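You operate a simulated robot arm through the tools that you are given. There is no shell and no other tool.

You are at the controls of a simulated robot arm. One attempt, no reset.

JOB
Put things in order on the low bench. At the end: the silver glue tin from the low bench is on the grey taped carton; the yellow pad stands where the silver glue tin stood; the silver square tin scoop stands where the clear stacked cups stood; the clear stacked cups stands where the yellow pad stood; whatever was shut is shut again. Leave all else as you found it, and nothing knocked over. Set down upright: glue tin.
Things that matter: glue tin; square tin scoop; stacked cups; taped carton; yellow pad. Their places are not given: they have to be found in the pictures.

It is judged by the outcome, as a careful person would: the job done as asked, and still so three seconds after it is handed in. It fails if anything else is knocked over, pushed out of place, dropped, spilled or broken.

ROBOT AND FRAMES
A 6-joint arm with a two-finger parallel gripper, fixed in place. Base frame: the origin is on the floor under the middle of its stand, x ahead of it, y to its left, z up; the work surface is at about z = 60. Lengths are in cm, angles in degrees, forces in N, time in s.
With the tool pointing down near the work surface it reaches from about 16 to 64 cm from the base axis. Its first joint turns from -66.0 to 66.0 degrees. Payload 2.9 kg.
Tool frame: the origin (TCP) lies between the finger pads and is the grasp point; the fingertips stand 3 cm ahead of it; z points along the fingers, y is the line along which they close. Largest opening 11 cm; finger width 2, thickness 1; the body of the gripper, 4.8 by 11.2 cm, starts 5.5 cm behind the TCP.
Orientation is that of the tool frame in the base frame, as a unit quaternion [x, y, z, w]. With the fingers straight down and closing along the base's y, the tool's x points along the base's -x, its y along +y and its z along -z.

CONTROLS
- The arm moves only by the tool step_arm. Its argument "targets" is a list of rows, each an object of numbers (a shift or turn left out is 0, a gripper value left out holds the last): "x", "y", "z": the shift along the tool's x, y, z in cm; "wx", "wy", "wz": the turn, a rotation vector about the tool's x, y, z in degrees; "fingers": the finger opening in cm, from 0 to 11. In form: [{"x": .., "y": .., "z": .., "wx": .., "wy": .., "wz": .., "fingers": ..}, ...]. A call has 1 to 20 rows; each row is the pose to reach, as a shift and turn from the pose commanded when the call began, along the tool's axes at that moment. Rows are played at 5 a second. More than 5 cm and 8.6 degrees between two rows, or a gripper value outside its range, and nothing of the call is played. A pose out of reach is approached as far as the arm can. The call stops where the force on the tool passes 40 N (or 10 N more than at its start, if that is more) or the arm is blocked; 0.2 s more then pass. The fingers move at their own pace (about 10.8 cm/s each) and stop on an object; they squeeze with about 35 N. The grip force told is the motor's: it shows also when the fingers shut on nothing. Time passes only in rows, and 0.2 s behind the last, so rows that repeat a pose let the fingers close. It gives the time, the measured TCP pose, the force on the tool (base axes), the opening and the grip force at its end, in the units of the frame above (readings bear some noise), with the torque about the TCP (base axes, N m) and any sound that the robot's microphone picked up.
- Cameras (640 x 400 px; columns grow to the right, rows downward): "scene" is fixed at [7.92, 44.82, 136.49]; the picture's right is [-0.64, -0.77, 0.00], its down [-0.57, 0.48, -0.67] and it looks along [0.51, -0.43, -0.74] (base axes); focal length 315 px, centre (320, 200). "wrist" rides on the gripper at [7.2, 1.7, -10.3] in the tool frame; the picture's right is [-0.23, 0.97, 0.00], its down [-0.76, -0.18, -0.62] and it looks along [-0.61, -0.14, 0.78] (tool axes); focal length 222 px, centre (320, 200).
- grab_frame(camera): a new picture of that camera. It takes no simulated time.
- measure_at(camera, pixels): for up to 12 pixels [column, row] of the newest picture of that camera ("zoom" is the newest enlarged one), the place [x, y, z] in the base frame of the surface seen there, good to about 0.3 cm. It takes no simulated time.
- enlarge(camera, box): a new picture of the part [left, top, right, bottom] of that camera's present view, enlarged. It takes no simulated time.
- finish_job(): hands the job in; it is judged then, once.

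Unless the task says otherwise, let go and move clear before handing in.

The tools are called after "Emit:" as name(argument=value, ...) on one line, values as JSON. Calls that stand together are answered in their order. step_arm: Moves the arm, as the interface text tells. Its arguments: {"type":"object","properties":{"targets":{"type":"array","items":{"type":"object","properties":{"x":{"type":"number"},"y":{"type":"number"},"z":{"type":"number"},"wx":{"type":"number"},"wy":{"type":"number"},"wz":{"type":"number"},"fingers":{"type":"number"}}}}},"required":["targets"]} The other tools are called the same way: grab_frame (camera) takes a picture; measure_at (camera, pixels) gives the place of the surface under pixels of a picture; enlarge (camera, box) takes an enlarged picture of a part of a camera's view; finish_job () hands the job in.

At the start:

```text
time_s: 0.0
eef_pos: [43.73, -10.79, 100.09]
tcp_rot: [0.0, 1.0, 0.0, 0.0]
ft_force: [0.4, 0.9, 0.3]
torque: [0.01, 0.02, 0.0]
opening: 10.99
grip_force: 0.0
```

scene: 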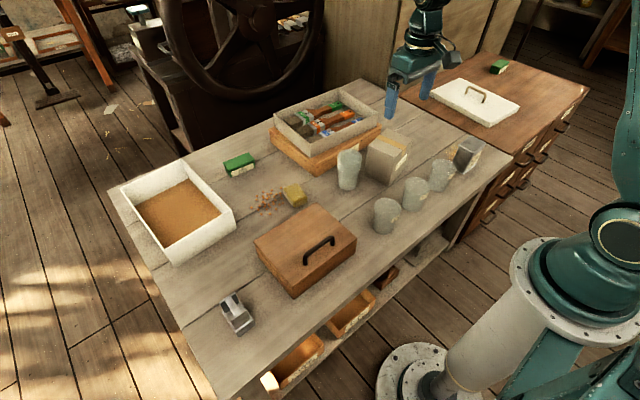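
wrist: 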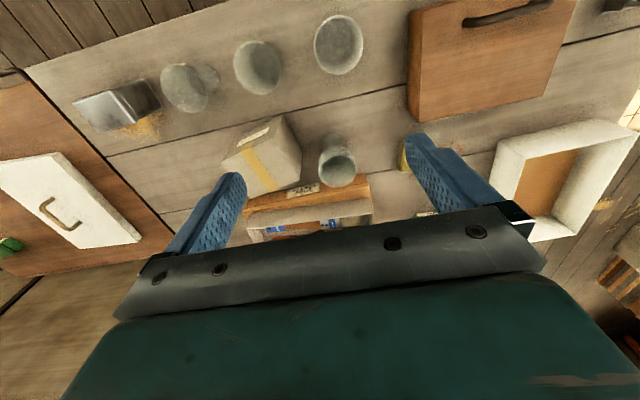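

The scene picture shows a low bench with a tray, a wooden box, several grey cups or tins near (385,215)–(465,155), a carton at (387,158), and a yellow item at (293,195). I'll enlarge parts of it to identify each one.

Emit:
enlarge(camera="scene", box=[320, 120, 500, 240])

Emit:
enlarge(camera="scene", box=[200, 80, 400, 220])

Emit:
enlarge(camera="scene", box=[180, 220, 420, 400])

Emit:
enlarge(camera="wrist", box=[60, 0, 420, 230])

```text
3.33 times, centred on (410, 180) of scene
```

zoom: 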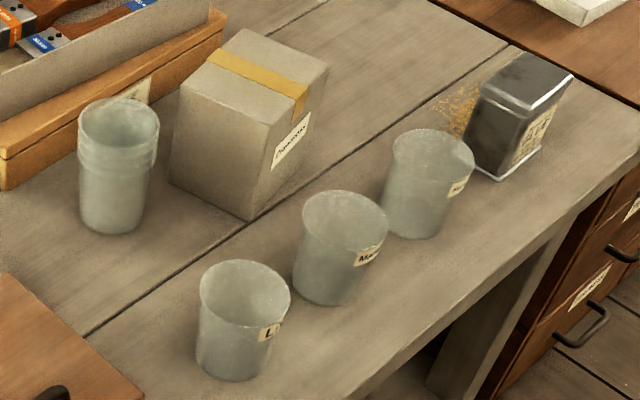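

```text
2.86 times, centred on (300, 150) of scene
```

zoom: 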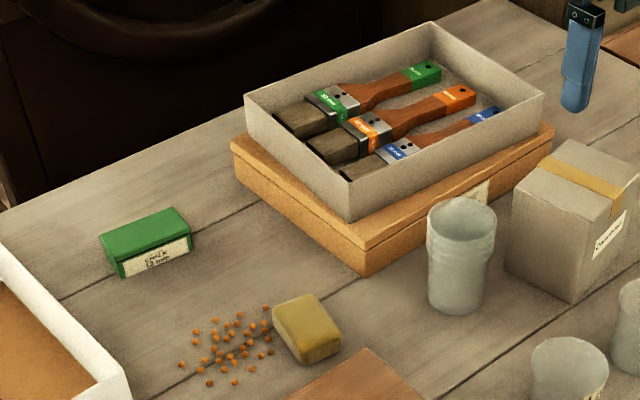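

```text
2.22 times, centred on (300, 310) of scene
```

zoom: 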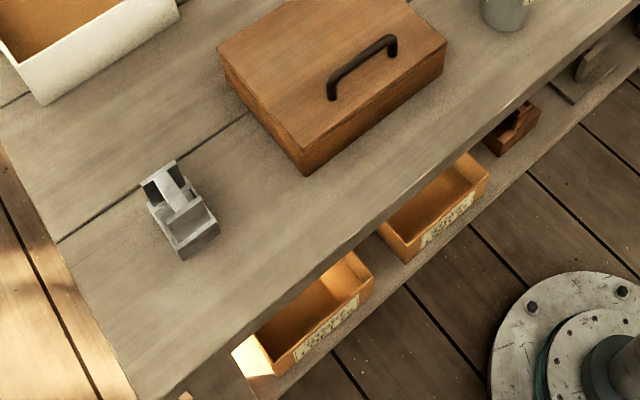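

```text
1.74 times, centred on (240, 115) of wrist
```

zoom: 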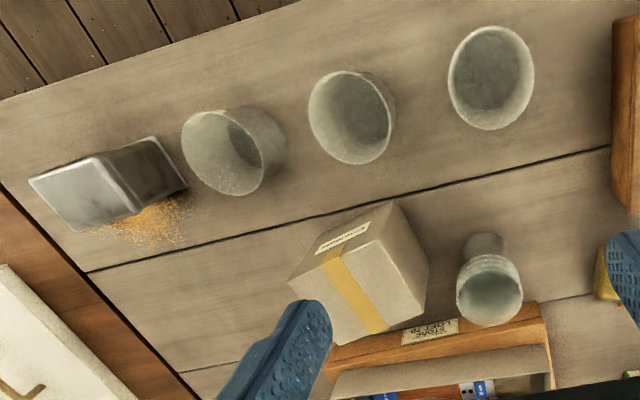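

The glue tin (labelled, silver) is near scene (465,155), the stacked cups at (349,168), the carton at (387,158), the yellow pad at (293,195), and the scoop at (237,313). Next I'll measure all of them.

Emit:
enlarge(camera="scene", box=[430, 120, 510, 190])

Emit:
measure_at(camera="scene", pixels=[[468, 138], [481, 150], [456, 144], [463, 172], [478, 162], [455, 166], [387, 137], [400, 146], [370, 140], [389, 183], [368, 172], [412, 140]])

Emit:
measure_at(camera="scene", pixels=[[343, 152], [360, 156], [350, 146], [348, 188], [342, 183], [357, 185], [292, 190], [305, 192], [285, 190], [296, 207], [300, 184], [291, 205]])

Emit:
measure_at(camera="scene", pixels=[[222, 302], [236, 294], [250, 315], [253, 326], [236, 334], [243, 318], [228, 318], [230, 300], [236, 303], [245, 322], [210, 320], [265, 310]])

```text
5.71 times, centred on (470, 155) of scene
```

zoom: 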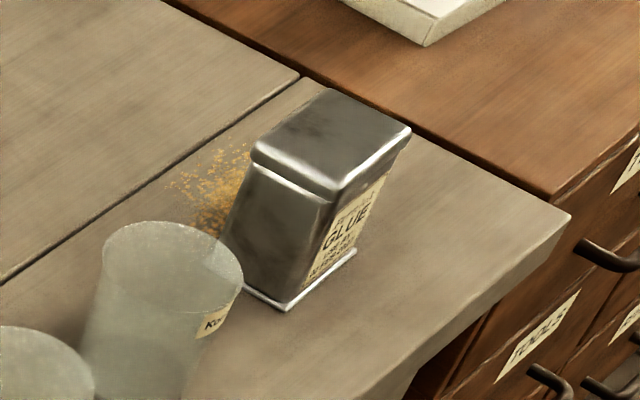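

```text
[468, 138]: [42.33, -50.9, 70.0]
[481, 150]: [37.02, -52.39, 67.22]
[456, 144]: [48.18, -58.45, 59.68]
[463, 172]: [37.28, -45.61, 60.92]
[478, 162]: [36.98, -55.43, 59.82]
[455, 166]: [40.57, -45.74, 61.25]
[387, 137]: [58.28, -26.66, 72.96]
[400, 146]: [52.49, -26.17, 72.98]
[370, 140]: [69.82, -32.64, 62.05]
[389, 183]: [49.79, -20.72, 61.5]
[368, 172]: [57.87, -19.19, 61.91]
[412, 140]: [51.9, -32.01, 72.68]
```

```text
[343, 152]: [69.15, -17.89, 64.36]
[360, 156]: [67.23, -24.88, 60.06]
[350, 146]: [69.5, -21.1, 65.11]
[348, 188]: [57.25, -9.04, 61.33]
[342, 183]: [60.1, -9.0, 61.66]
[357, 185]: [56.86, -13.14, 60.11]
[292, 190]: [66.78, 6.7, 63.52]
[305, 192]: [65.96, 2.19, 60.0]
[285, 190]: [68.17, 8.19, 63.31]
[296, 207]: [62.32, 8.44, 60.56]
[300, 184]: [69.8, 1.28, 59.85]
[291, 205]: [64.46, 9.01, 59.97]
```

```text
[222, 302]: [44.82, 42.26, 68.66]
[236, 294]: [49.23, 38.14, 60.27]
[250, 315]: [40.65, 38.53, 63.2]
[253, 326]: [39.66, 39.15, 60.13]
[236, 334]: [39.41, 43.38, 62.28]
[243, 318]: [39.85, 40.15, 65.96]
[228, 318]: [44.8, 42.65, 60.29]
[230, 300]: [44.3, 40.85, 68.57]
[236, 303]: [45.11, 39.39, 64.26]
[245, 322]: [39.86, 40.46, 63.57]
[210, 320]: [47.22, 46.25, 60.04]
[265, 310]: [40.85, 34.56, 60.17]
```

The glue tin's top is at about z=70 and it sits at radius of about 65, close to the reach limit. I need finer detail on the scoop, pad and cups, so I'll enlarge each and measure on the zoom.

Emit:
enlarge(camera="scene", box=[205, 280, 269, 344])

Emit:
measure_at(camera="zoom", pixels=[[320, 200], [100, 100], [500, 300], [300, 100], [200, 200], [400, 100], [400, 300], [250, 250], [300, 300], [350, 350], [200, 100], [350, 150]])

```text
6.25 times, centred on (237, 312) of scene
```

zoom: 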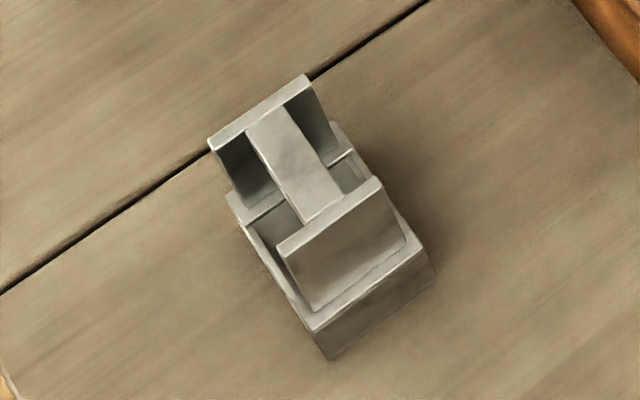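

```text
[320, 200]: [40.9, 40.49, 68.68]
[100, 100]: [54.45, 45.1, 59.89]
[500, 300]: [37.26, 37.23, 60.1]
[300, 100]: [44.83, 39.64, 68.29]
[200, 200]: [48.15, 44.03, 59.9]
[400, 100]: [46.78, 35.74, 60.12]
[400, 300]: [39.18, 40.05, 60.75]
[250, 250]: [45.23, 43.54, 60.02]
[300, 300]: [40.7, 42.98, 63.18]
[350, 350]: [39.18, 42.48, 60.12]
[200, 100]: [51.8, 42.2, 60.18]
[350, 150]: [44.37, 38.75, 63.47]
```

The scoop is an open square tin with two upright plates joined by a top bar at z≈68.6. I'll measure its corners and the bar edges.

Emit:
measure_at(camera="zoom", pixels=[[213, 146], [303, 80], [282, 245], [375, 185], [254, 130], [283, 112], [305, 215], [338, 192], [315, 325], [415, 245], [230, 198], [340, 128]])

Emit:
measure_at(camera="zoom", pixels=[[330, 355], [432, 285], [315, 300], [400, 240], [345, 250], [296, 160], [240, 165], [325, 130], [275, 215], [355, 170], [332, 335], [425, 270]])

Emit:
enlarge(camera="scene", box=[260, 165, 324, 229])

Emit:
measure_at(camera="zoom", pixels=[[322, 130], [270, 150], [350, 180], [300, 200], [310, 165], [300, 235], [375, 210], [263, 180], [365, 190], [305, 215], [305, 245], [380, 225]])

```text
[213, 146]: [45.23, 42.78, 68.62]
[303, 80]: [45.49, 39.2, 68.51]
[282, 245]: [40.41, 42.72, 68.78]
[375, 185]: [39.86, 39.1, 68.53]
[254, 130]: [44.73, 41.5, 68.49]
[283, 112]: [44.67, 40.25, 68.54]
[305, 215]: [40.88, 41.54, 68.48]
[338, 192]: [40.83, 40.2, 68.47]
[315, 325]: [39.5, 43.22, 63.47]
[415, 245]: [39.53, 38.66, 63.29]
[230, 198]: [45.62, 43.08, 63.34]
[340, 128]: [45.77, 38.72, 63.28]
```

```text
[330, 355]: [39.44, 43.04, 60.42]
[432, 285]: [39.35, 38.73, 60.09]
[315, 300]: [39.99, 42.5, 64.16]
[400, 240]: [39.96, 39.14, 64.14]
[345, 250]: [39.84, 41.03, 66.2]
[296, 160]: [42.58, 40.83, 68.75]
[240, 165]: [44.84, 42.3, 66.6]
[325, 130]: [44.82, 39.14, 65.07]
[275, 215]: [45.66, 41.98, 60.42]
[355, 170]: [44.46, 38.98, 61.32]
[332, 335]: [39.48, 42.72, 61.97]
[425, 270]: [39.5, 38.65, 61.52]
```

```text
6.25 times, centred on (292, 197) of scene
```

zoom: 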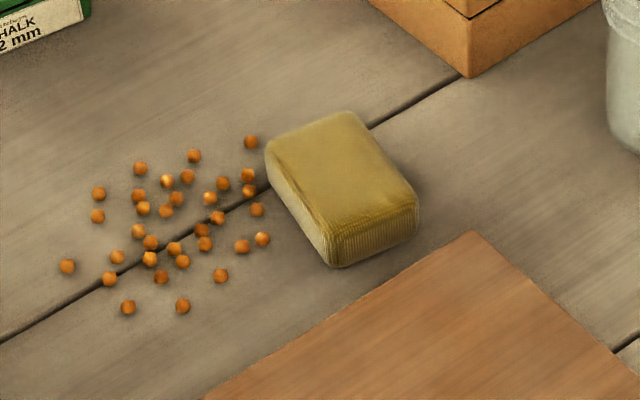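

```text
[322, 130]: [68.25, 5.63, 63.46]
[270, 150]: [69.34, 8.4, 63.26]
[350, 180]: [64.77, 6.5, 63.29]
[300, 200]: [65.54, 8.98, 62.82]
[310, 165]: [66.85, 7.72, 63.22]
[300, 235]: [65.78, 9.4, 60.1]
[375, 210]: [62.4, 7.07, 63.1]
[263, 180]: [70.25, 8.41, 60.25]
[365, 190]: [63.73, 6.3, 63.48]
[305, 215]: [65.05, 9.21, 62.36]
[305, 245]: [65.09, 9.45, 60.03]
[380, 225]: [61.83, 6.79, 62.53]
```

The scoop is axis-aligned: base x 39.4–45.7, y 38.7–43.1, with plates at x≈40 and 45. The pad is at about (66,7), with its top at 63.4. Next I'll refine the pad's edges, then the cups, glue tin and carton.

Emit:
measure_at(camera="zoom", pixels=[[330, 240], [345, 118], [408, 190], [276, 145], [335, 263], [413, 232], [420, 190], [418, 215], [360, 115], [395, 150], [385, 140], [270, 175]])

Emit:
enlarge(camera="scene", box=[317, 138, 381, 202])

Emit:
measure_at(camera="zoom", pixels=[[248, 150], [310, 100], [395, 130], [310, 180], [320, 130], [250, 200], [385, 200], [255, 280], [310, 320], [370, 290], [310, 250], [300, 335]])

```text
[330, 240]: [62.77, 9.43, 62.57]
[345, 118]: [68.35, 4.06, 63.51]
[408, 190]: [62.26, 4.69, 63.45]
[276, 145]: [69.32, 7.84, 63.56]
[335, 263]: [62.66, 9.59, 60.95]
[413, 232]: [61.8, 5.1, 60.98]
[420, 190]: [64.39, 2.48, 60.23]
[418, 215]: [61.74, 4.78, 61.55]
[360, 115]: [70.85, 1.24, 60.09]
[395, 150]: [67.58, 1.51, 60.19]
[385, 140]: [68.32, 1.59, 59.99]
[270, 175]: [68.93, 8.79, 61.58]
```

```text
6.25 times, centred on (349, 170) of scene
```

zoom: 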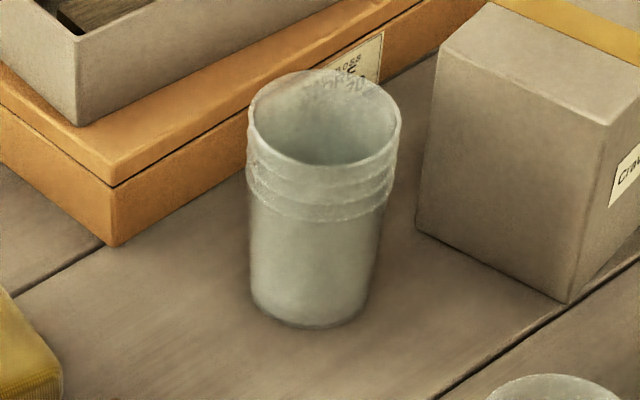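

```text
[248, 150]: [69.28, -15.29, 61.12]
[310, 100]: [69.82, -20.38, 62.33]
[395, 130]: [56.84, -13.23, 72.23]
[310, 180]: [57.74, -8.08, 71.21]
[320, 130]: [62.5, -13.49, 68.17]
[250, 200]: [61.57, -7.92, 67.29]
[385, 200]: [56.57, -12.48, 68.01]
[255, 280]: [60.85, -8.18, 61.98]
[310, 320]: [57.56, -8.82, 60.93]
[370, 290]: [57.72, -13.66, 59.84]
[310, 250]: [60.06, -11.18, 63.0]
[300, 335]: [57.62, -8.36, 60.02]
```

The pad footprint is about 6.8 x 4.8, centred near (65.5, 6.7) with its long axis yawed about -10°. The cups are near (60,-11) with rims up to about z=72. Next I'll measure the glue tin and carton corners.

Emit:
enlarge(camera="scene", box=[438, 125, 502, 189])

Emit:
measure_at(camera="zoom", pixels=[[310, 90], [400, 120], [330, 180], [230, 145], [315, 140], [280, 300], [225, 285], [355, 245], [250, 200], [340, 220], [270, 270], [380, 160]])

Emit:
enlarge(camera="scene", box=[355, 125, 419, 189])

Emit:
measure_at(camera="zoom", pixels=[[270, 100], [310, 60], [420, 110], [480, 130], [430, 210], [350, 195], [260, 150], [330, 370], [410, 320], [200, 310], [370, 130], [440, 250]])

```text
6.25 times, centred on (470, 157) of scene
```

zoom: 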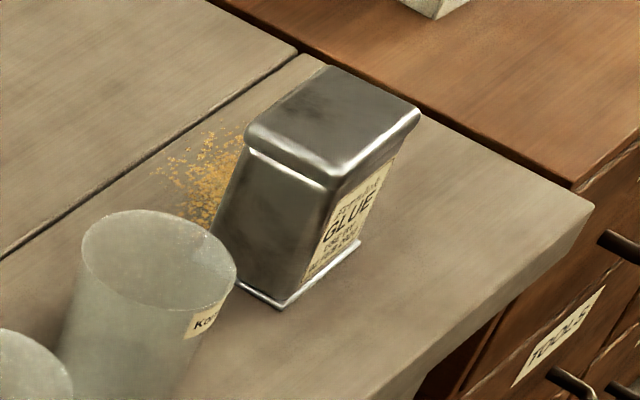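

```text
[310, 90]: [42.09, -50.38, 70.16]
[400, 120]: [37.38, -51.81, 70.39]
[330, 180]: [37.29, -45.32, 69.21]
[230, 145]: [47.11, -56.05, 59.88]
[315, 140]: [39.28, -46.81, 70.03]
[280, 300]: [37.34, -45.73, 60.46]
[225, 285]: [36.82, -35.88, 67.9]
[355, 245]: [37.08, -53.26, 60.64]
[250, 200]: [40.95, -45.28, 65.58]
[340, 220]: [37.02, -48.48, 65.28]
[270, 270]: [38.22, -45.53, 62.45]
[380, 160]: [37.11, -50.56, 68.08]
```

```text
6.25 times, centred on (387, 157) of scene
```

zoom: 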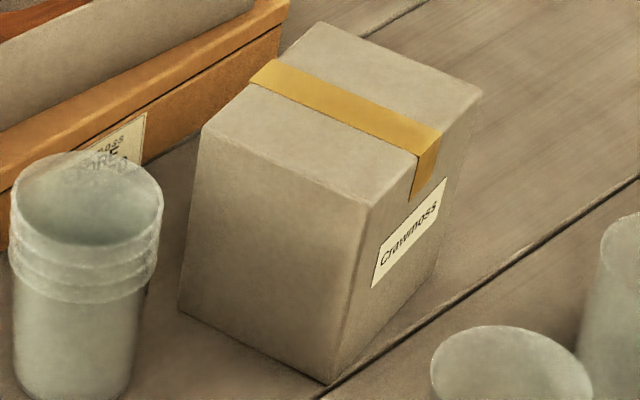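

```text
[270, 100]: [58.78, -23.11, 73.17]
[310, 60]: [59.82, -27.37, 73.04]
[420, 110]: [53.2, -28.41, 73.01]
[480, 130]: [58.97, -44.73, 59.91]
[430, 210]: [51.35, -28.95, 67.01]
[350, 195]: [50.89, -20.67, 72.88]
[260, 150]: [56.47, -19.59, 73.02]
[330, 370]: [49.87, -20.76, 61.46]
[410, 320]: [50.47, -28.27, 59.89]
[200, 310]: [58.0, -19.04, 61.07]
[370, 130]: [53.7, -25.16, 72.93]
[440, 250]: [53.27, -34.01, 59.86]
```

The glue tin is axis-aligned: its front face is at x≈37, y from -45.4 to -53.3, with the top at about 70.2. The carton is yawed about 11°, with its top at 73. I'll measure the remaining corners and the neighbouring cups.

Emit:
measure_at(camera="zoom", pixels=[[205, 130], [322, 25], [478, 92], [370, 205], [185, 305], [330, 380], [475, 100], [435, 262], [212, 125], [318, 32], [468, 90], [365, 200]])

Emit:
enlarge(camera="scene", box=[438, 125, 502, 189])

Emit:
measure_at(camera="zoom", pixels=[[250, 130], [325, 72], [414, 112], [333, 175], [213, 228], [238, 288], [282, 304], [358, 243], [220, 225], [100, 240], [232, 270], [160, 225]])

Emit:
measure_at(camera="zoom", pixels=[[590, 205], [520, 250], [430, 340], [330, 60], [520, 160], [300, 55], [245, 140], [335, 185], [415, 120], [450, 200], [360, 350], [200, 190]])

```text
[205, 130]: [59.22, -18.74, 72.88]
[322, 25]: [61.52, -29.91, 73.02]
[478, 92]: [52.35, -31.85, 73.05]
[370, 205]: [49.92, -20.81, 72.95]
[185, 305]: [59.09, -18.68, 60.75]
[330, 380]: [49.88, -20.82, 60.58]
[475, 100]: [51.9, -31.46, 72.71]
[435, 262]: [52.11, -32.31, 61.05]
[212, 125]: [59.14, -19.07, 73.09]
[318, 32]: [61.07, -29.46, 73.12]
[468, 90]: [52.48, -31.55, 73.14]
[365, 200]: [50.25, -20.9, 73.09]
```

```text
6.25 times, centred on (470, 157) of scene
```

zoom: 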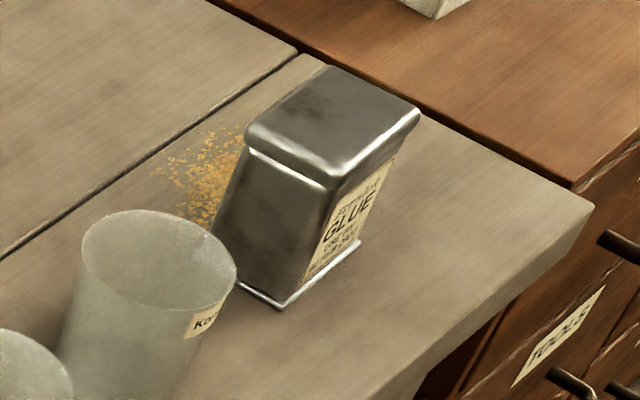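

```text
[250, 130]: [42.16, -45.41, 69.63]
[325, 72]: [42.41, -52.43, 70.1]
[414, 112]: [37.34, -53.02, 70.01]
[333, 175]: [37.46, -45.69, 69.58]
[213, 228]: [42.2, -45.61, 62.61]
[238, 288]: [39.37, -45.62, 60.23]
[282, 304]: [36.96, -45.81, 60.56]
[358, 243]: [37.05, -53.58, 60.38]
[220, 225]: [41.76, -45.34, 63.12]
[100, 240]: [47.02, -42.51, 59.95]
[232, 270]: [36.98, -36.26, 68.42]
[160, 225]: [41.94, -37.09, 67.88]
```

```text
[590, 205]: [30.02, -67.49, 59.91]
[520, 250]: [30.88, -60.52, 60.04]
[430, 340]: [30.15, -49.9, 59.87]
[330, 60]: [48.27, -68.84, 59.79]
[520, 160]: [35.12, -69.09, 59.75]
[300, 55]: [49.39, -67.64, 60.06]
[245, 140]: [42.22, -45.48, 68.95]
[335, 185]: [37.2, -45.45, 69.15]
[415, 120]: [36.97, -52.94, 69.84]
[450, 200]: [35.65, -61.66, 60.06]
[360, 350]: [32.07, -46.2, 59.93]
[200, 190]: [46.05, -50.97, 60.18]
```

The glue tin spans x 37.0–42.3 and y -45.4 to -53.3, so its centre is about (39.7,-49.4). The carton top's centre is about (55.75,-25.3) at z=73. I'll move above the tin with the fingers open and look with the wrist camera.

Emit:
step_arm(targets=[{"x": 0.4, "y": -3.9, "z": 1.5, "fingers": 11}, {"x": 0.8, "y": -7.8, "z": 3}, {"x": 1.2, "y": -11.7, "z": 4.5}, {"x": 1.6, "y": -15.6, "z": 6}, {"x": 2.0, "y": -19.5, "z": 7.5}, {"x": 2.4, "y": -23.4, "z": 9}, {"x": 2.8, "y": -27.3, "z": 10.5}, {"x": 3.2, "y": -31.2, "z": 12}, {"x": 3.6, "y": -35.1, "z": 13.5}, {"x": 4.03, "y": -38.6, "z": 15.5}, {"x": 4.03, "y": -38.6, "z": 18}, {"x": 4.03, "y": -38.6, "z": 18}])

Emit:
grab_frame(camera="wrist")

Emit:
grab_frame(camera="scene")

```text
time_s: 2.6
eef_pos: [39.72, -49.44, 82.19]
tcp_rot: [0.0, 1.0, 0.0, 0.0]
ft_force: [-0.1, -0.4, -0.5]
torque: [0.02, -0.01, -0.05]
opening: 11.0
grip_force: 0.0
```

```text
taken
```

wrist: 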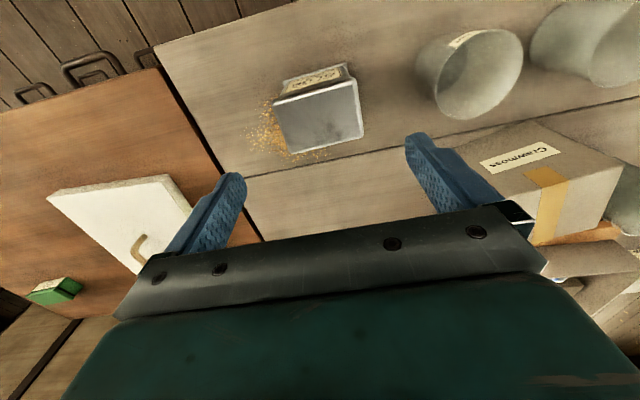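

```text
taken
```

scene: 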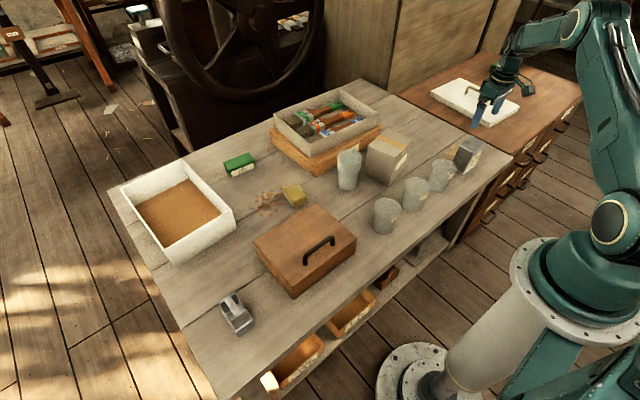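

The tin top is centred near wrist (320,110), which is about where the TCP axis projects at that depth. I'll measure the tin corners here to confirm the centre before going down.

Emit:
measure_at(camera="wrist", pixels=[[276, 103], [287, 150], [361, 138], [353, 83], [320, 115], [283, 90], [345, 68], [440, 110], [470, 35], [520, 60], [265, 130], [362, 110]])

Emit:
enlarge(camera="wrist", box=[220, 30, 420, 170])

```text
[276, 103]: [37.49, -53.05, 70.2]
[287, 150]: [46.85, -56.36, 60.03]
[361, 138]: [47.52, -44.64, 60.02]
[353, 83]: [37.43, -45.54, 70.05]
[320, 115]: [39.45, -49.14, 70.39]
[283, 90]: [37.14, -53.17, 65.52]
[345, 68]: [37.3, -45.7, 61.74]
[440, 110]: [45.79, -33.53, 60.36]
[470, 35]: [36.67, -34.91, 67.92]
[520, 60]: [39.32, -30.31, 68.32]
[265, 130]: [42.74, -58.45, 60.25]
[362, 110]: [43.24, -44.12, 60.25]
```

```text
2.86 times, centred on (320, 100) of wrist
```

zoom: 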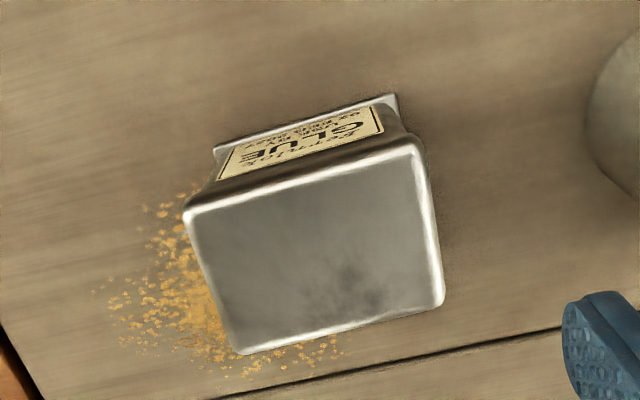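

The tin centre is confirmed at about (39.8,-49.3). I'll descend to TCP z≈66, close, hold, and lift a little.

Emit:
step_arm(targets=[{"z": 4, "y": 0.1, "fingers": 11}, {"z": 8, "y": 0.1}, {"z": 11, "y": 0.1}, {"z": 13.5, "y": 0.1}, {"z": 15.3, "y": 0.1}, {"z": 16.2, "y": 0.1}, {"z": 16.2, "y": 0.1}])

Emit:
grab_frame(camera="scene")

Emit:
grab_frame(camera="wrist")

```text
time_s: 4.2
eef_pos: [39.79, -49.16, 65.9]
tcp_rot: [-0.001, 1.0, 0.0, 0.0]
ft_force: [0.6, -0.1, -0.4]
torque: [0.01, 0.03, -0.03]
opening: 11.0
grip_force: 0.0
```

```text
taken
```

scene: 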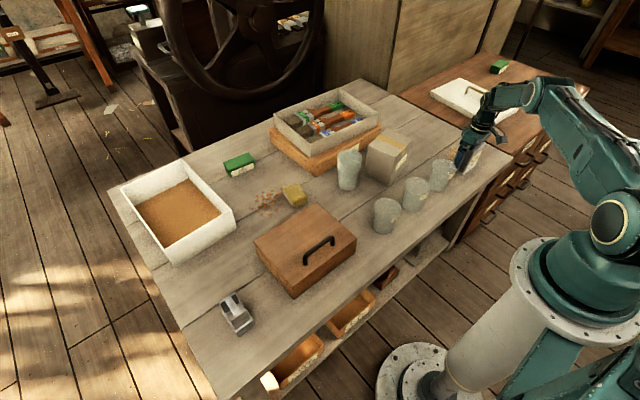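

```text
taken
```

wrist: 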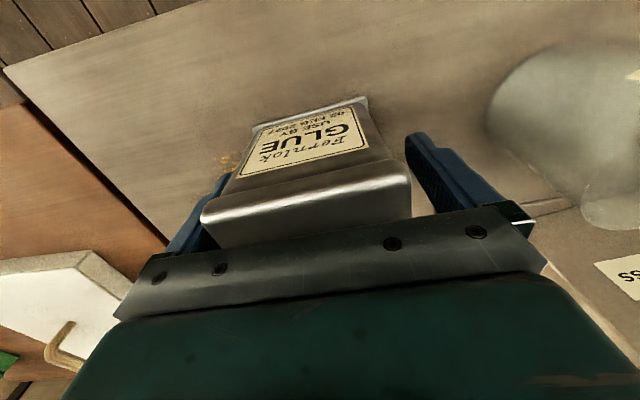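

The fingers straddle the tin cleanly in the wrist picture, and no contact force shows. I'll close on it.

Emit:
step_arm(targets=[{"fingers": 8.5}, {"fingers": 7}, {"fingers": 5}, {"fingers": 5}, {"fingers": 5}])

```text
time_s: 5.4
eef_pos: [39.77, -49.22, 65.94]
tcp_rot: [0.001, 1.0, 0.0, 0.001]
ft_force: [-2.1, -3.1, 0.8]
torque: [0.13, -0.04, -0.06]
opening: 8.51
grip_force: 34.5
```

The grip force reads 34.5 N at an opening of 8.5, slightly wider than I measured. I'll look before lifting.

Emit:
enlarge(camera="wrist", box=[130, 80, 560, 300])

Emit:
enlarge(camera="scene", box=[430, 80, 530, 190])

```text
1.49 times, centred on (345, 190) of wrist
```

zoom: 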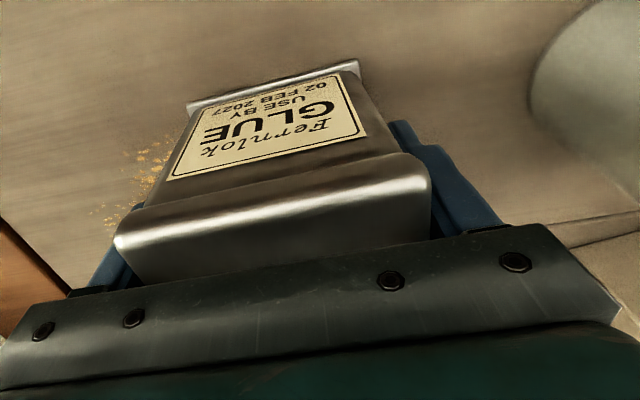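

```text
3.64 times, centred on (480, 135) of scene
```

zoom: 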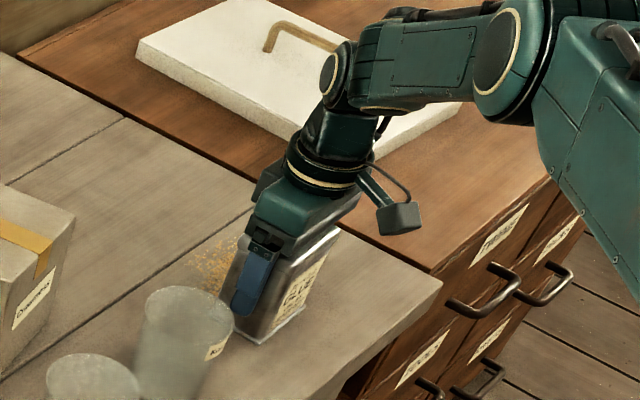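

The grip looks square. I'll lift 3 cm as a test.

Emit:
step_arm(targets=[{"z": -0.7, "fingers": 5}, {"z": -1.5}, {"z": -3}, {"z": -3}])

Emit:
grab_frame(camera="wrist")

```text
time_s: 6.4
eef_pos: [39.68, -49.27, 68.81]
tcp_rot: [-0.001, 1.0, 0.001, 0.0]
ft_force: [-0.5, -0.8, 0.0]
torque: [-0.01, 0.02, -0.02]
opening: 8.48
grip_force: 34.8
```

```text
taken
```

wrist: 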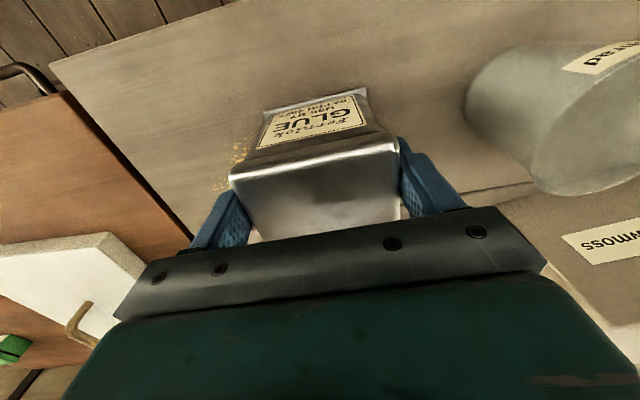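

The tin seems to have stayed down: the force shows no weight and the tin moved away in the wrist view. I'll measure to check what happened.

Emit:
measure_at(camera="wrist", pixels=[[320, 195], [235, 178], [395, 148], [262, 148], [370, 125], [265, 112], [364, 92], [430, 190], [222, 215], [300, 220], [380, 205], [250, 165]])

Emit:
enlarge(camera="wrist", box=[180, 80, 480, 270])

Emit:
enlarge(camera="scene", box=[430, 100, 510, 190])

```text
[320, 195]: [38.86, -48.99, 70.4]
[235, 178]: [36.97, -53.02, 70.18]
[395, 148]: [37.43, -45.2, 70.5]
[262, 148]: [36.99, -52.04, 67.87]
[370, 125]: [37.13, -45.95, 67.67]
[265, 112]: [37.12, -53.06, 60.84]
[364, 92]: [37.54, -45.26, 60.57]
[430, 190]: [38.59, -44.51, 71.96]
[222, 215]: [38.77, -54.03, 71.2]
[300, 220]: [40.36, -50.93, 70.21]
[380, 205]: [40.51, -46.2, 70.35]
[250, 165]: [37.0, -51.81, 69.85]
```

```text
2.11 times, centred on (330, 175) of wrist
```

zoom: 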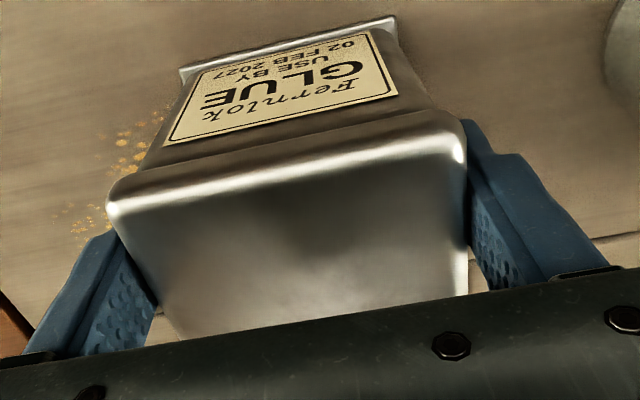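

```text
4.44 times, centred on (470, 145) of scene
```

zoom: 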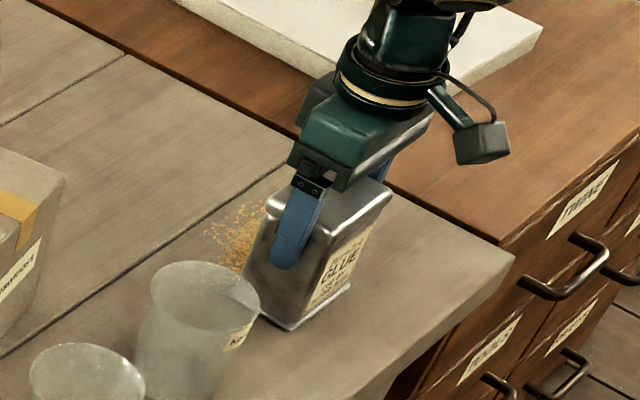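

The tin still stands with its top at z≈70.4, so the fingers held at 8.48 without lifting it. I'll raise clear of it and test whether the fingers close freely in the air.

Emit:
step_arm(targets=[{"z": 0, "fingers": 11}, {"z": 0, "fingers": 11}, {"z": -3, "fingers": 11}, {"z": -6, "fingers": 11}, {"z": -6, "fingers": 5}, {"z": -6, "fingers": 5}, {"z": -6, "fingers": 5}, {"z": -6, "fingers": 5}])

Emit:
grab_frame(camera="wrist")

```text
time_s: 8.2
eef_pos: [39.69, -49.18, 74.84]
tcp_rot: [0.0, 1.0, 0.001, 0.0]
ft_force: [0.6, 0.5, -0.6]
torque: [0.0, -0.02, 0.01]
opening: 5.03
grip_force: 0.0
```

```text
taken
```

wrist: 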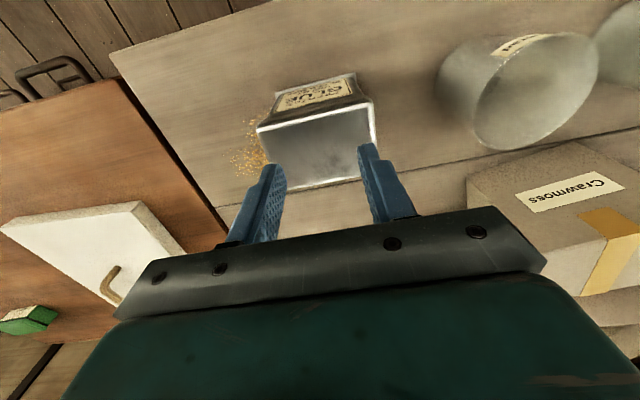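

The fingers close freely in the air, so at 8.5 they really were touching the tin's lid and it slipped. I'll go down a bit lower, squeeze longer with the command fully shut, and lift very slowly while reading the forces.

Emit:
step_arm(targets=[{"z": 0, "fingers": 11}, {"z": 0, "fingers": 11}, {"z": 0, "fingers": 11}, {"z": 3}, {"z": 6}, {"z": 8}, {"z": 9.3}, {"z": 9.3}, {"z": 9.3, "fingers": 9}, {"z": 9.3, "fingers": 8}, {"z": 9.3, "fingers": 0}, {"z": 9.3, "fingers": 0}, {"z": 9.3, "fingers": 0}, {"z": 9.3, "fingers": 0}, {"z": 9.3, "fingers": 0}])

Emit:
step_arm(targets=[{"z": -0.15}, {"z": -0.3}, {"z": -0.45}, {"z": -0.6}])

```text
time_s: 11.4
eef_pos: [39.71, -49.29, 65.5]
tcp_rot: [-0.001, 1.0, -0.001, 0.0]
ft_force: [0.5, 0.7, -0.7]
torque: [0.06, -0.04, -0.02]
opening: 8.5
grip_force: 35.1
```

```text
time_s: 12.4
eef_pos: [39.7, -49.35, 66.0]
tcp_rot: [0.0, 1.0, 0.0, 0.0]
ft_force: [0.1, -0.4, -3.8]
torque: [-0.02, -0.03, 0.01]
opening: 8.49
grip_force: 35.1
```

A downward 3.8 N now shows on the tool, which looks like the tin's weight. I'll keep lifting slowly and look.

Emit:
step_arm(targets=[{"z": -0.15}, {"z": -0.3}, {"z": -0.45}, {"z": -0.6}, {"z": -0.75}, {"z": -0.9}])

Emit:
grab_frame(camera="wrist")

Emit:
enlarge(camera="scene", box=[430, 100, 510, 190])

```text
time_s: 13.8
eef_pos: [39.74, -49.38, 67.02]
tcp_rot: [0.0, 1.0, 0.0, 0.0]
ft_force: [0.0, 0.2, -4.8]
torque: [-0.03, 0.02, 0.0]
opening: 8.52
grip_force: 35.0
```

```text
taken
```

wrist: 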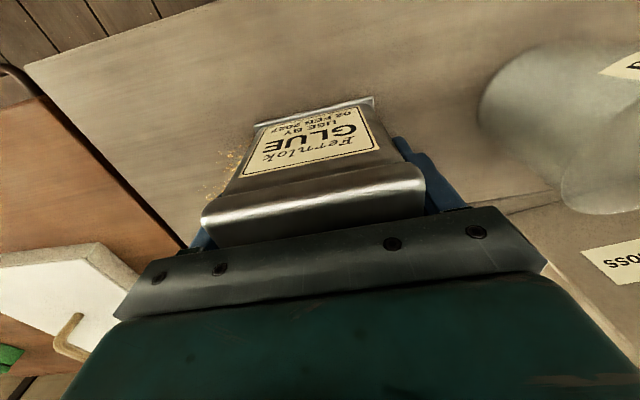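

```text
4.44 times, centred on (470, 145) of scene
```

zoom: 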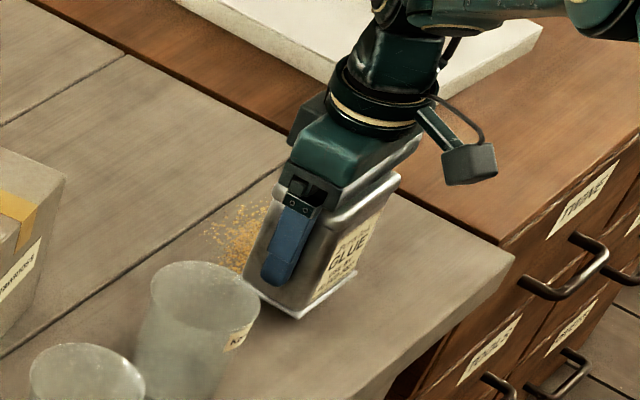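

The tool reads about 4.8 N down and the tin seems to have moved with the gripper. I'll check its height.

Emit:
measure_at(camera="wrist", pixels=[[310, 205], [375, 102], [260, 124], [215, 215], [415, 175], [330, 235], [405, 195], [225, 230]])

```text
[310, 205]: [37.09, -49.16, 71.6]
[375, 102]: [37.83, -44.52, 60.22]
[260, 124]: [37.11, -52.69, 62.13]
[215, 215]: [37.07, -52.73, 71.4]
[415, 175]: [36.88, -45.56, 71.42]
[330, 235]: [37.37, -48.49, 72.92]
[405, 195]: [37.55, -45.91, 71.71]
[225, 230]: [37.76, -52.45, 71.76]
```

The lid is now at about z 71.7, so the tin has come up with the gripper. I'll keep lifting at a moderate pace and watch for slip.

Emit:
step_arm(targets=[{"z": -0.2}, {"z": -0.5}, {"z": -0.8}, {"z": -1.2}, {"z": -1.6}, {"z": -2.0}, {"z": -2.4}, {"z": -2.8}, {"z": -3.2}, {"z": -3.5}, {"z": -3.7}, {"z": -3.8}])

Emit:
grab_frame(camera="wrist")

Emit:
measure_at(camera="wrist", pixels=[[310, 205], [375, 102], [260, 124], [215, 215], [415, 175], [330, 235], [405, 195], [225, 230]])

```text
time_s: 16.4
eef_pos: [39.74, -49.2, 70.84]
tcp_rot: [-0.001, 1.0, 0.0, 0.0]
ft_force: [0.4, 0.4, -6.1]
torque: [0.02, -0.04, -0.02]
opening: 8.48
grip_force: 34.5
```

```text
taken
```

wrist: 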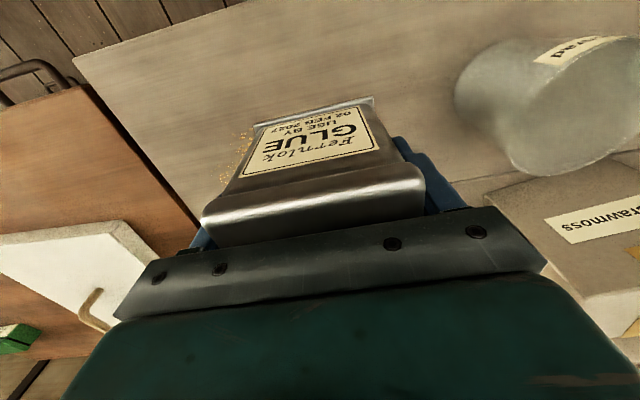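

```text
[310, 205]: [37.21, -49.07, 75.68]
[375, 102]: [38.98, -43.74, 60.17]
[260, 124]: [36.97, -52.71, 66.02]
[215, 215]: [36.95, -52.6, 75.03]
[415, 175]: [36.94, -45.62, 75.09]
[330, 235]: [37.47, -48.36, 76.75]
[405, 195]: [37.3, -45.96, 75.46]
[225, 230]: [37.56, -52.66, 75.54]
```

The tin moves with the gripper at the same pixels, with no slip and about 5 N of weight. I'll lift to TCP z≈84, then carry it over the carton while turning it to match the carton's yaw.

Emit:
step_arm(targets=[{"z": -0.5}, {"z": -1.3}, {"z": -2.3}, {"z": -3.5}, {"z": -4.8}, {"z": -6.2}, {"z": -7.6}, {"z": -9}, {"z": -10.3}, {"z": -11.5}, {"z": -12.4}, {"z": -13}, {"z": -13.2}])

Emit:
step_arm(targets=[{"x": -0.5, "y": 0.75, "wz": -0.4}, {"x": -1.3, "y": 1.95, "wz": -0.9}, {"x": -2.4, "y": 3.6, "wz": -1.7}, {"x": -3.7, "y": 5.5, "wz": -2.7}, {"x": -5.0, "y": 7.5, "wz": -3.6}, {"x": -6.3, "y": 9.4, "wz": -4.6}, {"x": -7.6, "y": 11.3, "wz": -5.5}, {"x": -8.9, "y": 13.3, "wz": -6.4}, {"x": -10.2, "y": 15.2, "wz": -7.4}, {"x": -11.5, "y": 17.1, "wz": -8.3}, {"x": -12.8, "y": 19.1, "wz": -9.3}, {"x": -14.0, "y": 20.9, "wz": -10.1}, {"x": -15.0, "y": 22.4, "wz": -10.9}, {"x": -15.7, "y": 23.4, "wz": -11.4}, {"x": -16.0, "y": 23.9, "wz": -11.6}, {"x": -16.0, "y": 23.9, "wz": -11.6}])

Emit:
grab_frame(camera="wrist")

Emit:
grab_frame(camera="scene")

```text
time_s: 19.2
eef_pos: [39.78, -49.38, 84.09]
tcp_rot: [0.001, 1.0, 0.0, -0.001]
ft_force: [0.7, -0.3, -4.9]
torque: [-0.05, 0.01, -0.03]
opening: 8.51
grip_force: 34.9
```

```text
time_s: 22.6
eef_pos: [55.67, -25.4, 84.1]
tcp_rot: [-0.101, 0.995, 0.0, 0.001]
ft_force: [-0.6, -0.2, -5.1]
torque: [0.0, 0.02, 0.02]
opening: 8.47
grip_force: 34.7
```

```text
taken
```

wrist: 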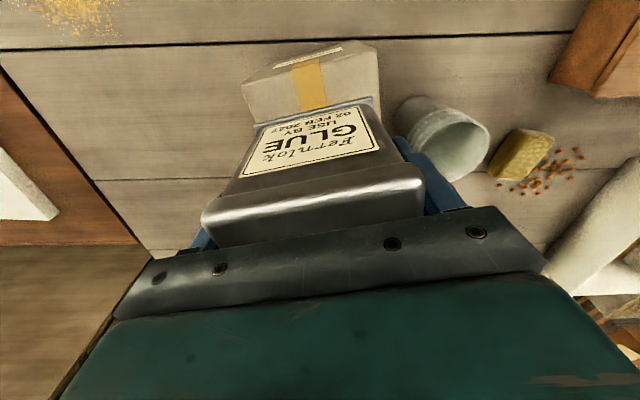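

```text
taken
```

scene: 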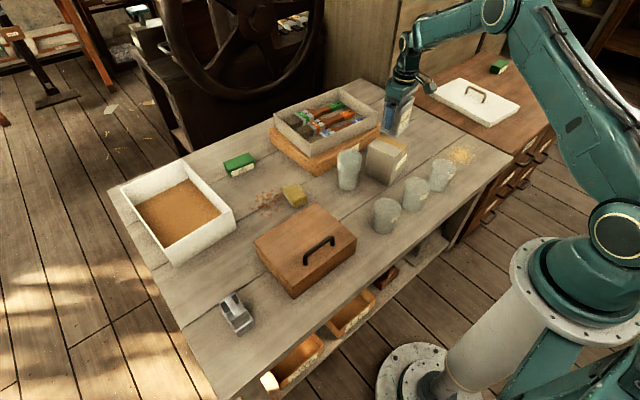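

The tin is over the carton at (55.7,-25.4), with its yaw matched and its bottom about 5.6 cm above the top. I'll lower it slowly.

Emit:
step_arm(targets=[{"z": 0.5}, {"z": 1.3}, {"z": 2.2}, {"z": 3.1}, {"z": 3.9}, {"z": 4.5}, {"z": 5.0}, {"z": 5.3}, {"z": 5.4}])

Emit:
enlarge(camera="scene", box=[350, 80, 450, 190])

```text
time_s: 24.6
eef_pos: [55.73, -25.4, 78.52]
tcp_rot: [-0.101, 0.995, 0.001, -0.001]
ft_force: [0.2, -1.4, -5.5]
torque: [0.01, 0.02, 0.02]
opening: 8.49
grip_force: 34.8
```

```text
3.64 times, centred on (400, 135) of scene
```

zoom: 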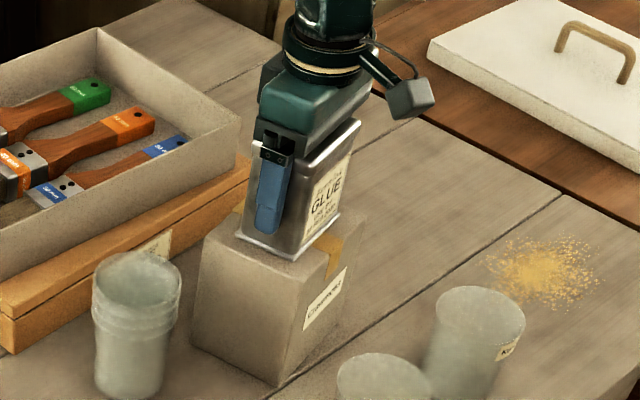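

The tin hangs just above the carton top and still weighs about 5 N on the tool. I'll lower it in tiny steps until the weight comes off.

Emit:
step_arm(targets=[{"z": 0.1}, {"z": 0.15}])

Emit:
step_arm(targets=[{"z": 0.08}, {"z": 0.15}])

```text
time_s: 25.2
eef_pos: [55.73, -25.41, 78.41]
tcp_rot: [-0.101, 0.995, 0.0, 0.0]
ft_force: [0.6, 0.4, -4.4]
torque: [0.0, 0.0, -0.01]
opening: 8.5
grip_force: 35.3
```

```text
time_s: 25.8
eef_pos: [55.71, -25.46, 78.51]
tcp_rot: [-0.101, 0.995, 0.0, 0.001]
ft_force: [-4.9, 2.5, 8.7]
torque: [0.23, 0.56, -0.03]
opening: 8.5
grip_force: 35.3
```

The force has flipped to +8.7 N, so the tin is resting on the carton. I'll ease up slightly and open the fingers gently.

Emit:
step_arm(targets=[{"z": -0.1}, {"z": -0.1, "fingers": 8.6}, {"z": -0.1, "fingers": 8.8}, {"z": -0.1, "fingers": 9.2}, {"z": -0.1, "fingers": 10}, {"z": -0.1, "fingers": 11}, {"z": -0.1, "fingers": 11}])

Emit:
enlarge(camera="scene", box=[350, 80, 450, 190])

Emit:
grab_frame(camera="wrist")

```text
time_s: 27.4
eef_pos: [55.75, -25.32, 78.34]
tcp_rot: [-0.101, 0.995, 0.0, 0.0]
ft_force: [-0.5, -0.6, 0.1]
torque: [-0.01, 0.01, -0.02]
opening: 11.03
grip_force: 0.2
```

```text
3.64 times, centred on (400, 135) of scene
```

zoom: 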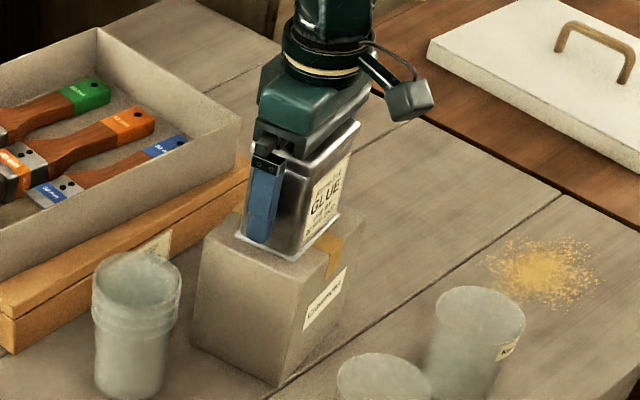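

```text
taken
```

wrist: 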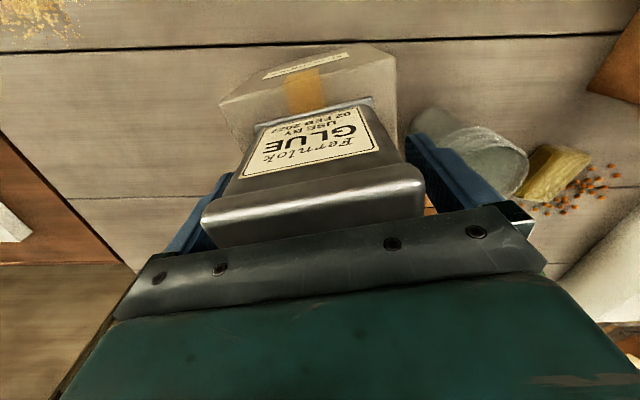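

The tin stands on the carton with the fingers open on both sides. I'll rise straight up, then check it.

Emit:
step_arm(targets=[{"z": -0.5}, {"z": -1.5}, {"z": -3}, {"z": -5}, {"z": -7.5}, {"z": -10}, {"z": -12}, {"z": -12}])

Emit:
grab_frame(camera="scene")

Emit:
enlarge(camera="scene", box=[340, 100, 430, 190])

Emit:
grab_frame(camera="wrist")

```text
time_s: 29.2
eef_pos: [55.77, -25.43, 90.42]
tcp_rot: [-0.101, 0.995, 0.0, 0.0]
ft_force: [0.6, 0.0, 0.5]
torque: [-0.01, -0.01, -0.02]
opening: 11.01
grip_force: 0.1
```

```text
taken
```

scene: 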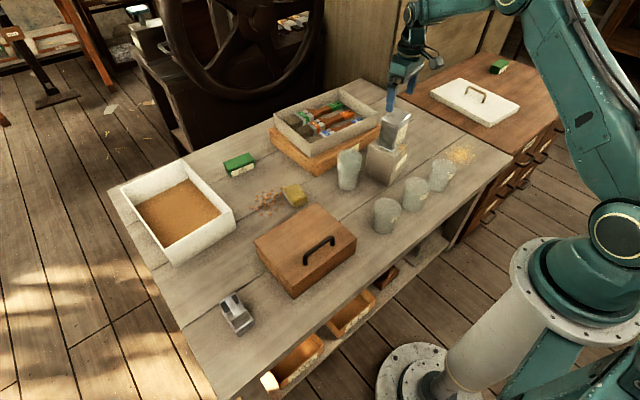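

```text
4.44 times, centred on (385, 145) of scene
```

zoom: 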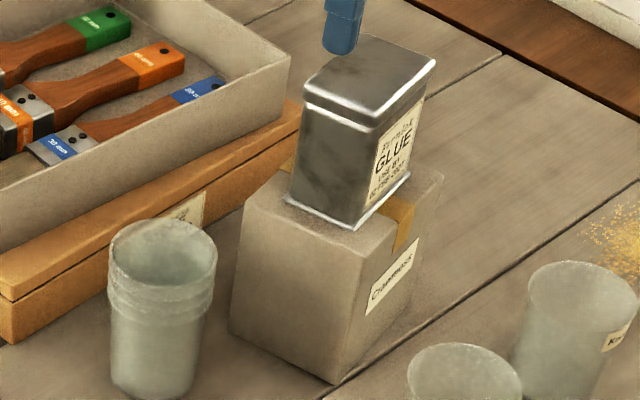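

```text
taken
```

wrist: 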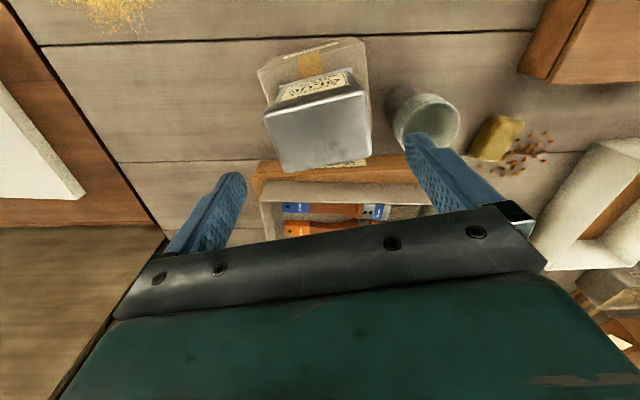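

The tin is upright and steady on the carton. Next is the yellow pad: I'll move above it at about (64.5,6.7,78), turning the tool to align with its sides.

Emit:
step_arm(targets=[{"x": -1.5, "y": 2.97, "z": 0.5, "wz": 2.2}, {"x": -3.0, "y": 5.95, "z": 1.5, "wz": 4.3}, {"x": -4.5, "y": 8.92, "z": 2.5, "wz": 6.5}, {"x": -6.0, "y": 11.89, "z": 3.5, "wz": 8.6}, {"x": -7.5, "y": 14.87, "z": 4.5, "wz": 10.8}, {"x": -9.0, "y": 17.84, "z": 6, "wz": 13.0}, {"x": -10.5, "y": 20.81, "z": 7.5, "wz": 15.1}, {"x": -12.0, "y": 23.78, "z": 9, "wz": 17.3}, {"x": -13.5, "y": 26.76, "z": 10.7, "wz": 19.4}, {"x": -15.0, "y": 29.73, "z": 12.4, "wz": 21.6}, {"x": -15.0, "y": 29.73, "z": 12.4, "wz": 21.6}])

Emit:
grab_frame(camera="wrist")

Emit:
grab_frame(camera="scene")

```text
time_s: 31.6
eef_pos: [64.46, 6.72, 78.13]
tcp_rot: [0.087, 0.996, 0.0, 0.0]
ft_force: [-0.1, -0.3, -0.1]
torque: [-0.01, -0.02, 0.01]
opening: 11.0
grip_force: 0.1
```

```text
taken
```

wrist: 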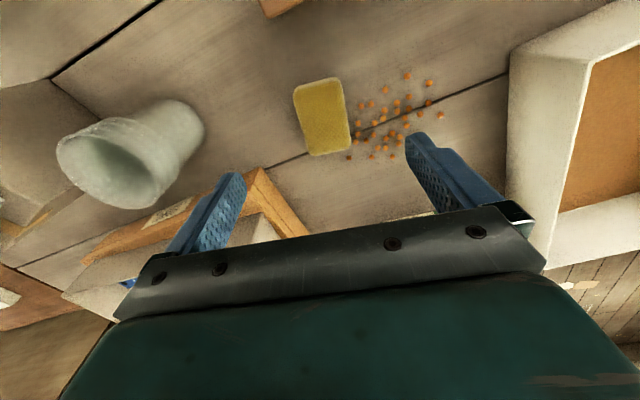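

```text
taken
```

scene: 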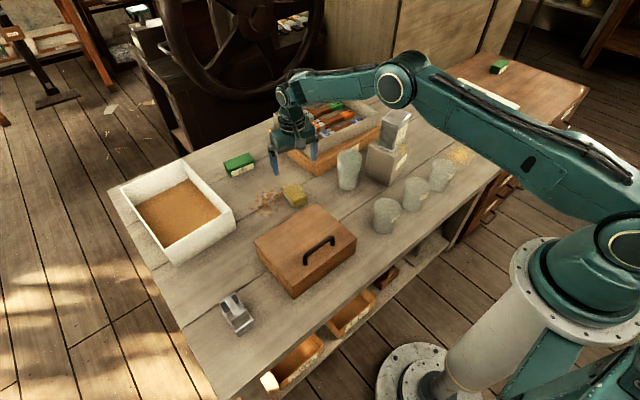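

The pad is at wrist (322,117), with pellets on its +y side from about (357,105). I'll enlarge and measure the pad corners and the nearest pellets.

Emit:
enlarge(camera="wrist", box=[270, 60, 460, 180])

Emit:
measure_at(camera="zoom", pixels=[[85, 95], [238, 65], [270, 305], [140, 320], [165, 190], [300, 140], [290, 185], [265, 318], [330, 95], [305, 270], [370, 200], [460, 50]])

```text
3.33 times, centred on (365, 120) of wrist
```

zoom: 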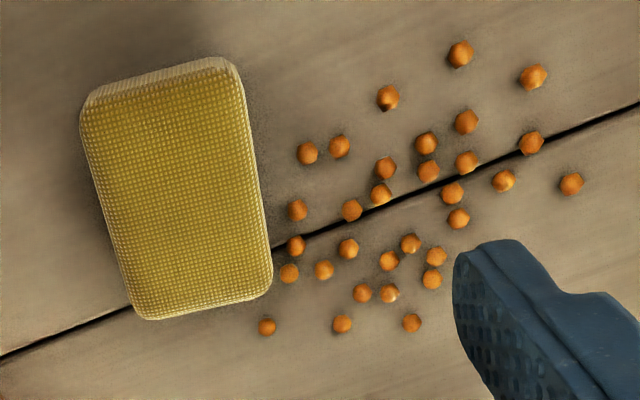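

```text
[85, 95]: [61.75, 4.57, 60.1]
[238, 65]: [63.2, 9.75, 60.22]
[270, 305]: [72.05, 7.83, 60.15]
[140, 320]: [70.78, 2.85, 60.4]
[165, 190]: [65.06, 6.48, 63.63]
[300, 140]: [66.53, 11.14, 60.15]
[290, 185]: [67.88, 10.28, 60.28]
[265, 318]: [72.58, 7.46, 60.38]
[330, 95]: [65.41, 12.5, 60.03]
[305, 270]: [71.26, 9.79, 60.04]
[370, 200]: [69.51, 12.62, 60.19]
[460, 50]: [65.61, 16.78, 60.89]
```

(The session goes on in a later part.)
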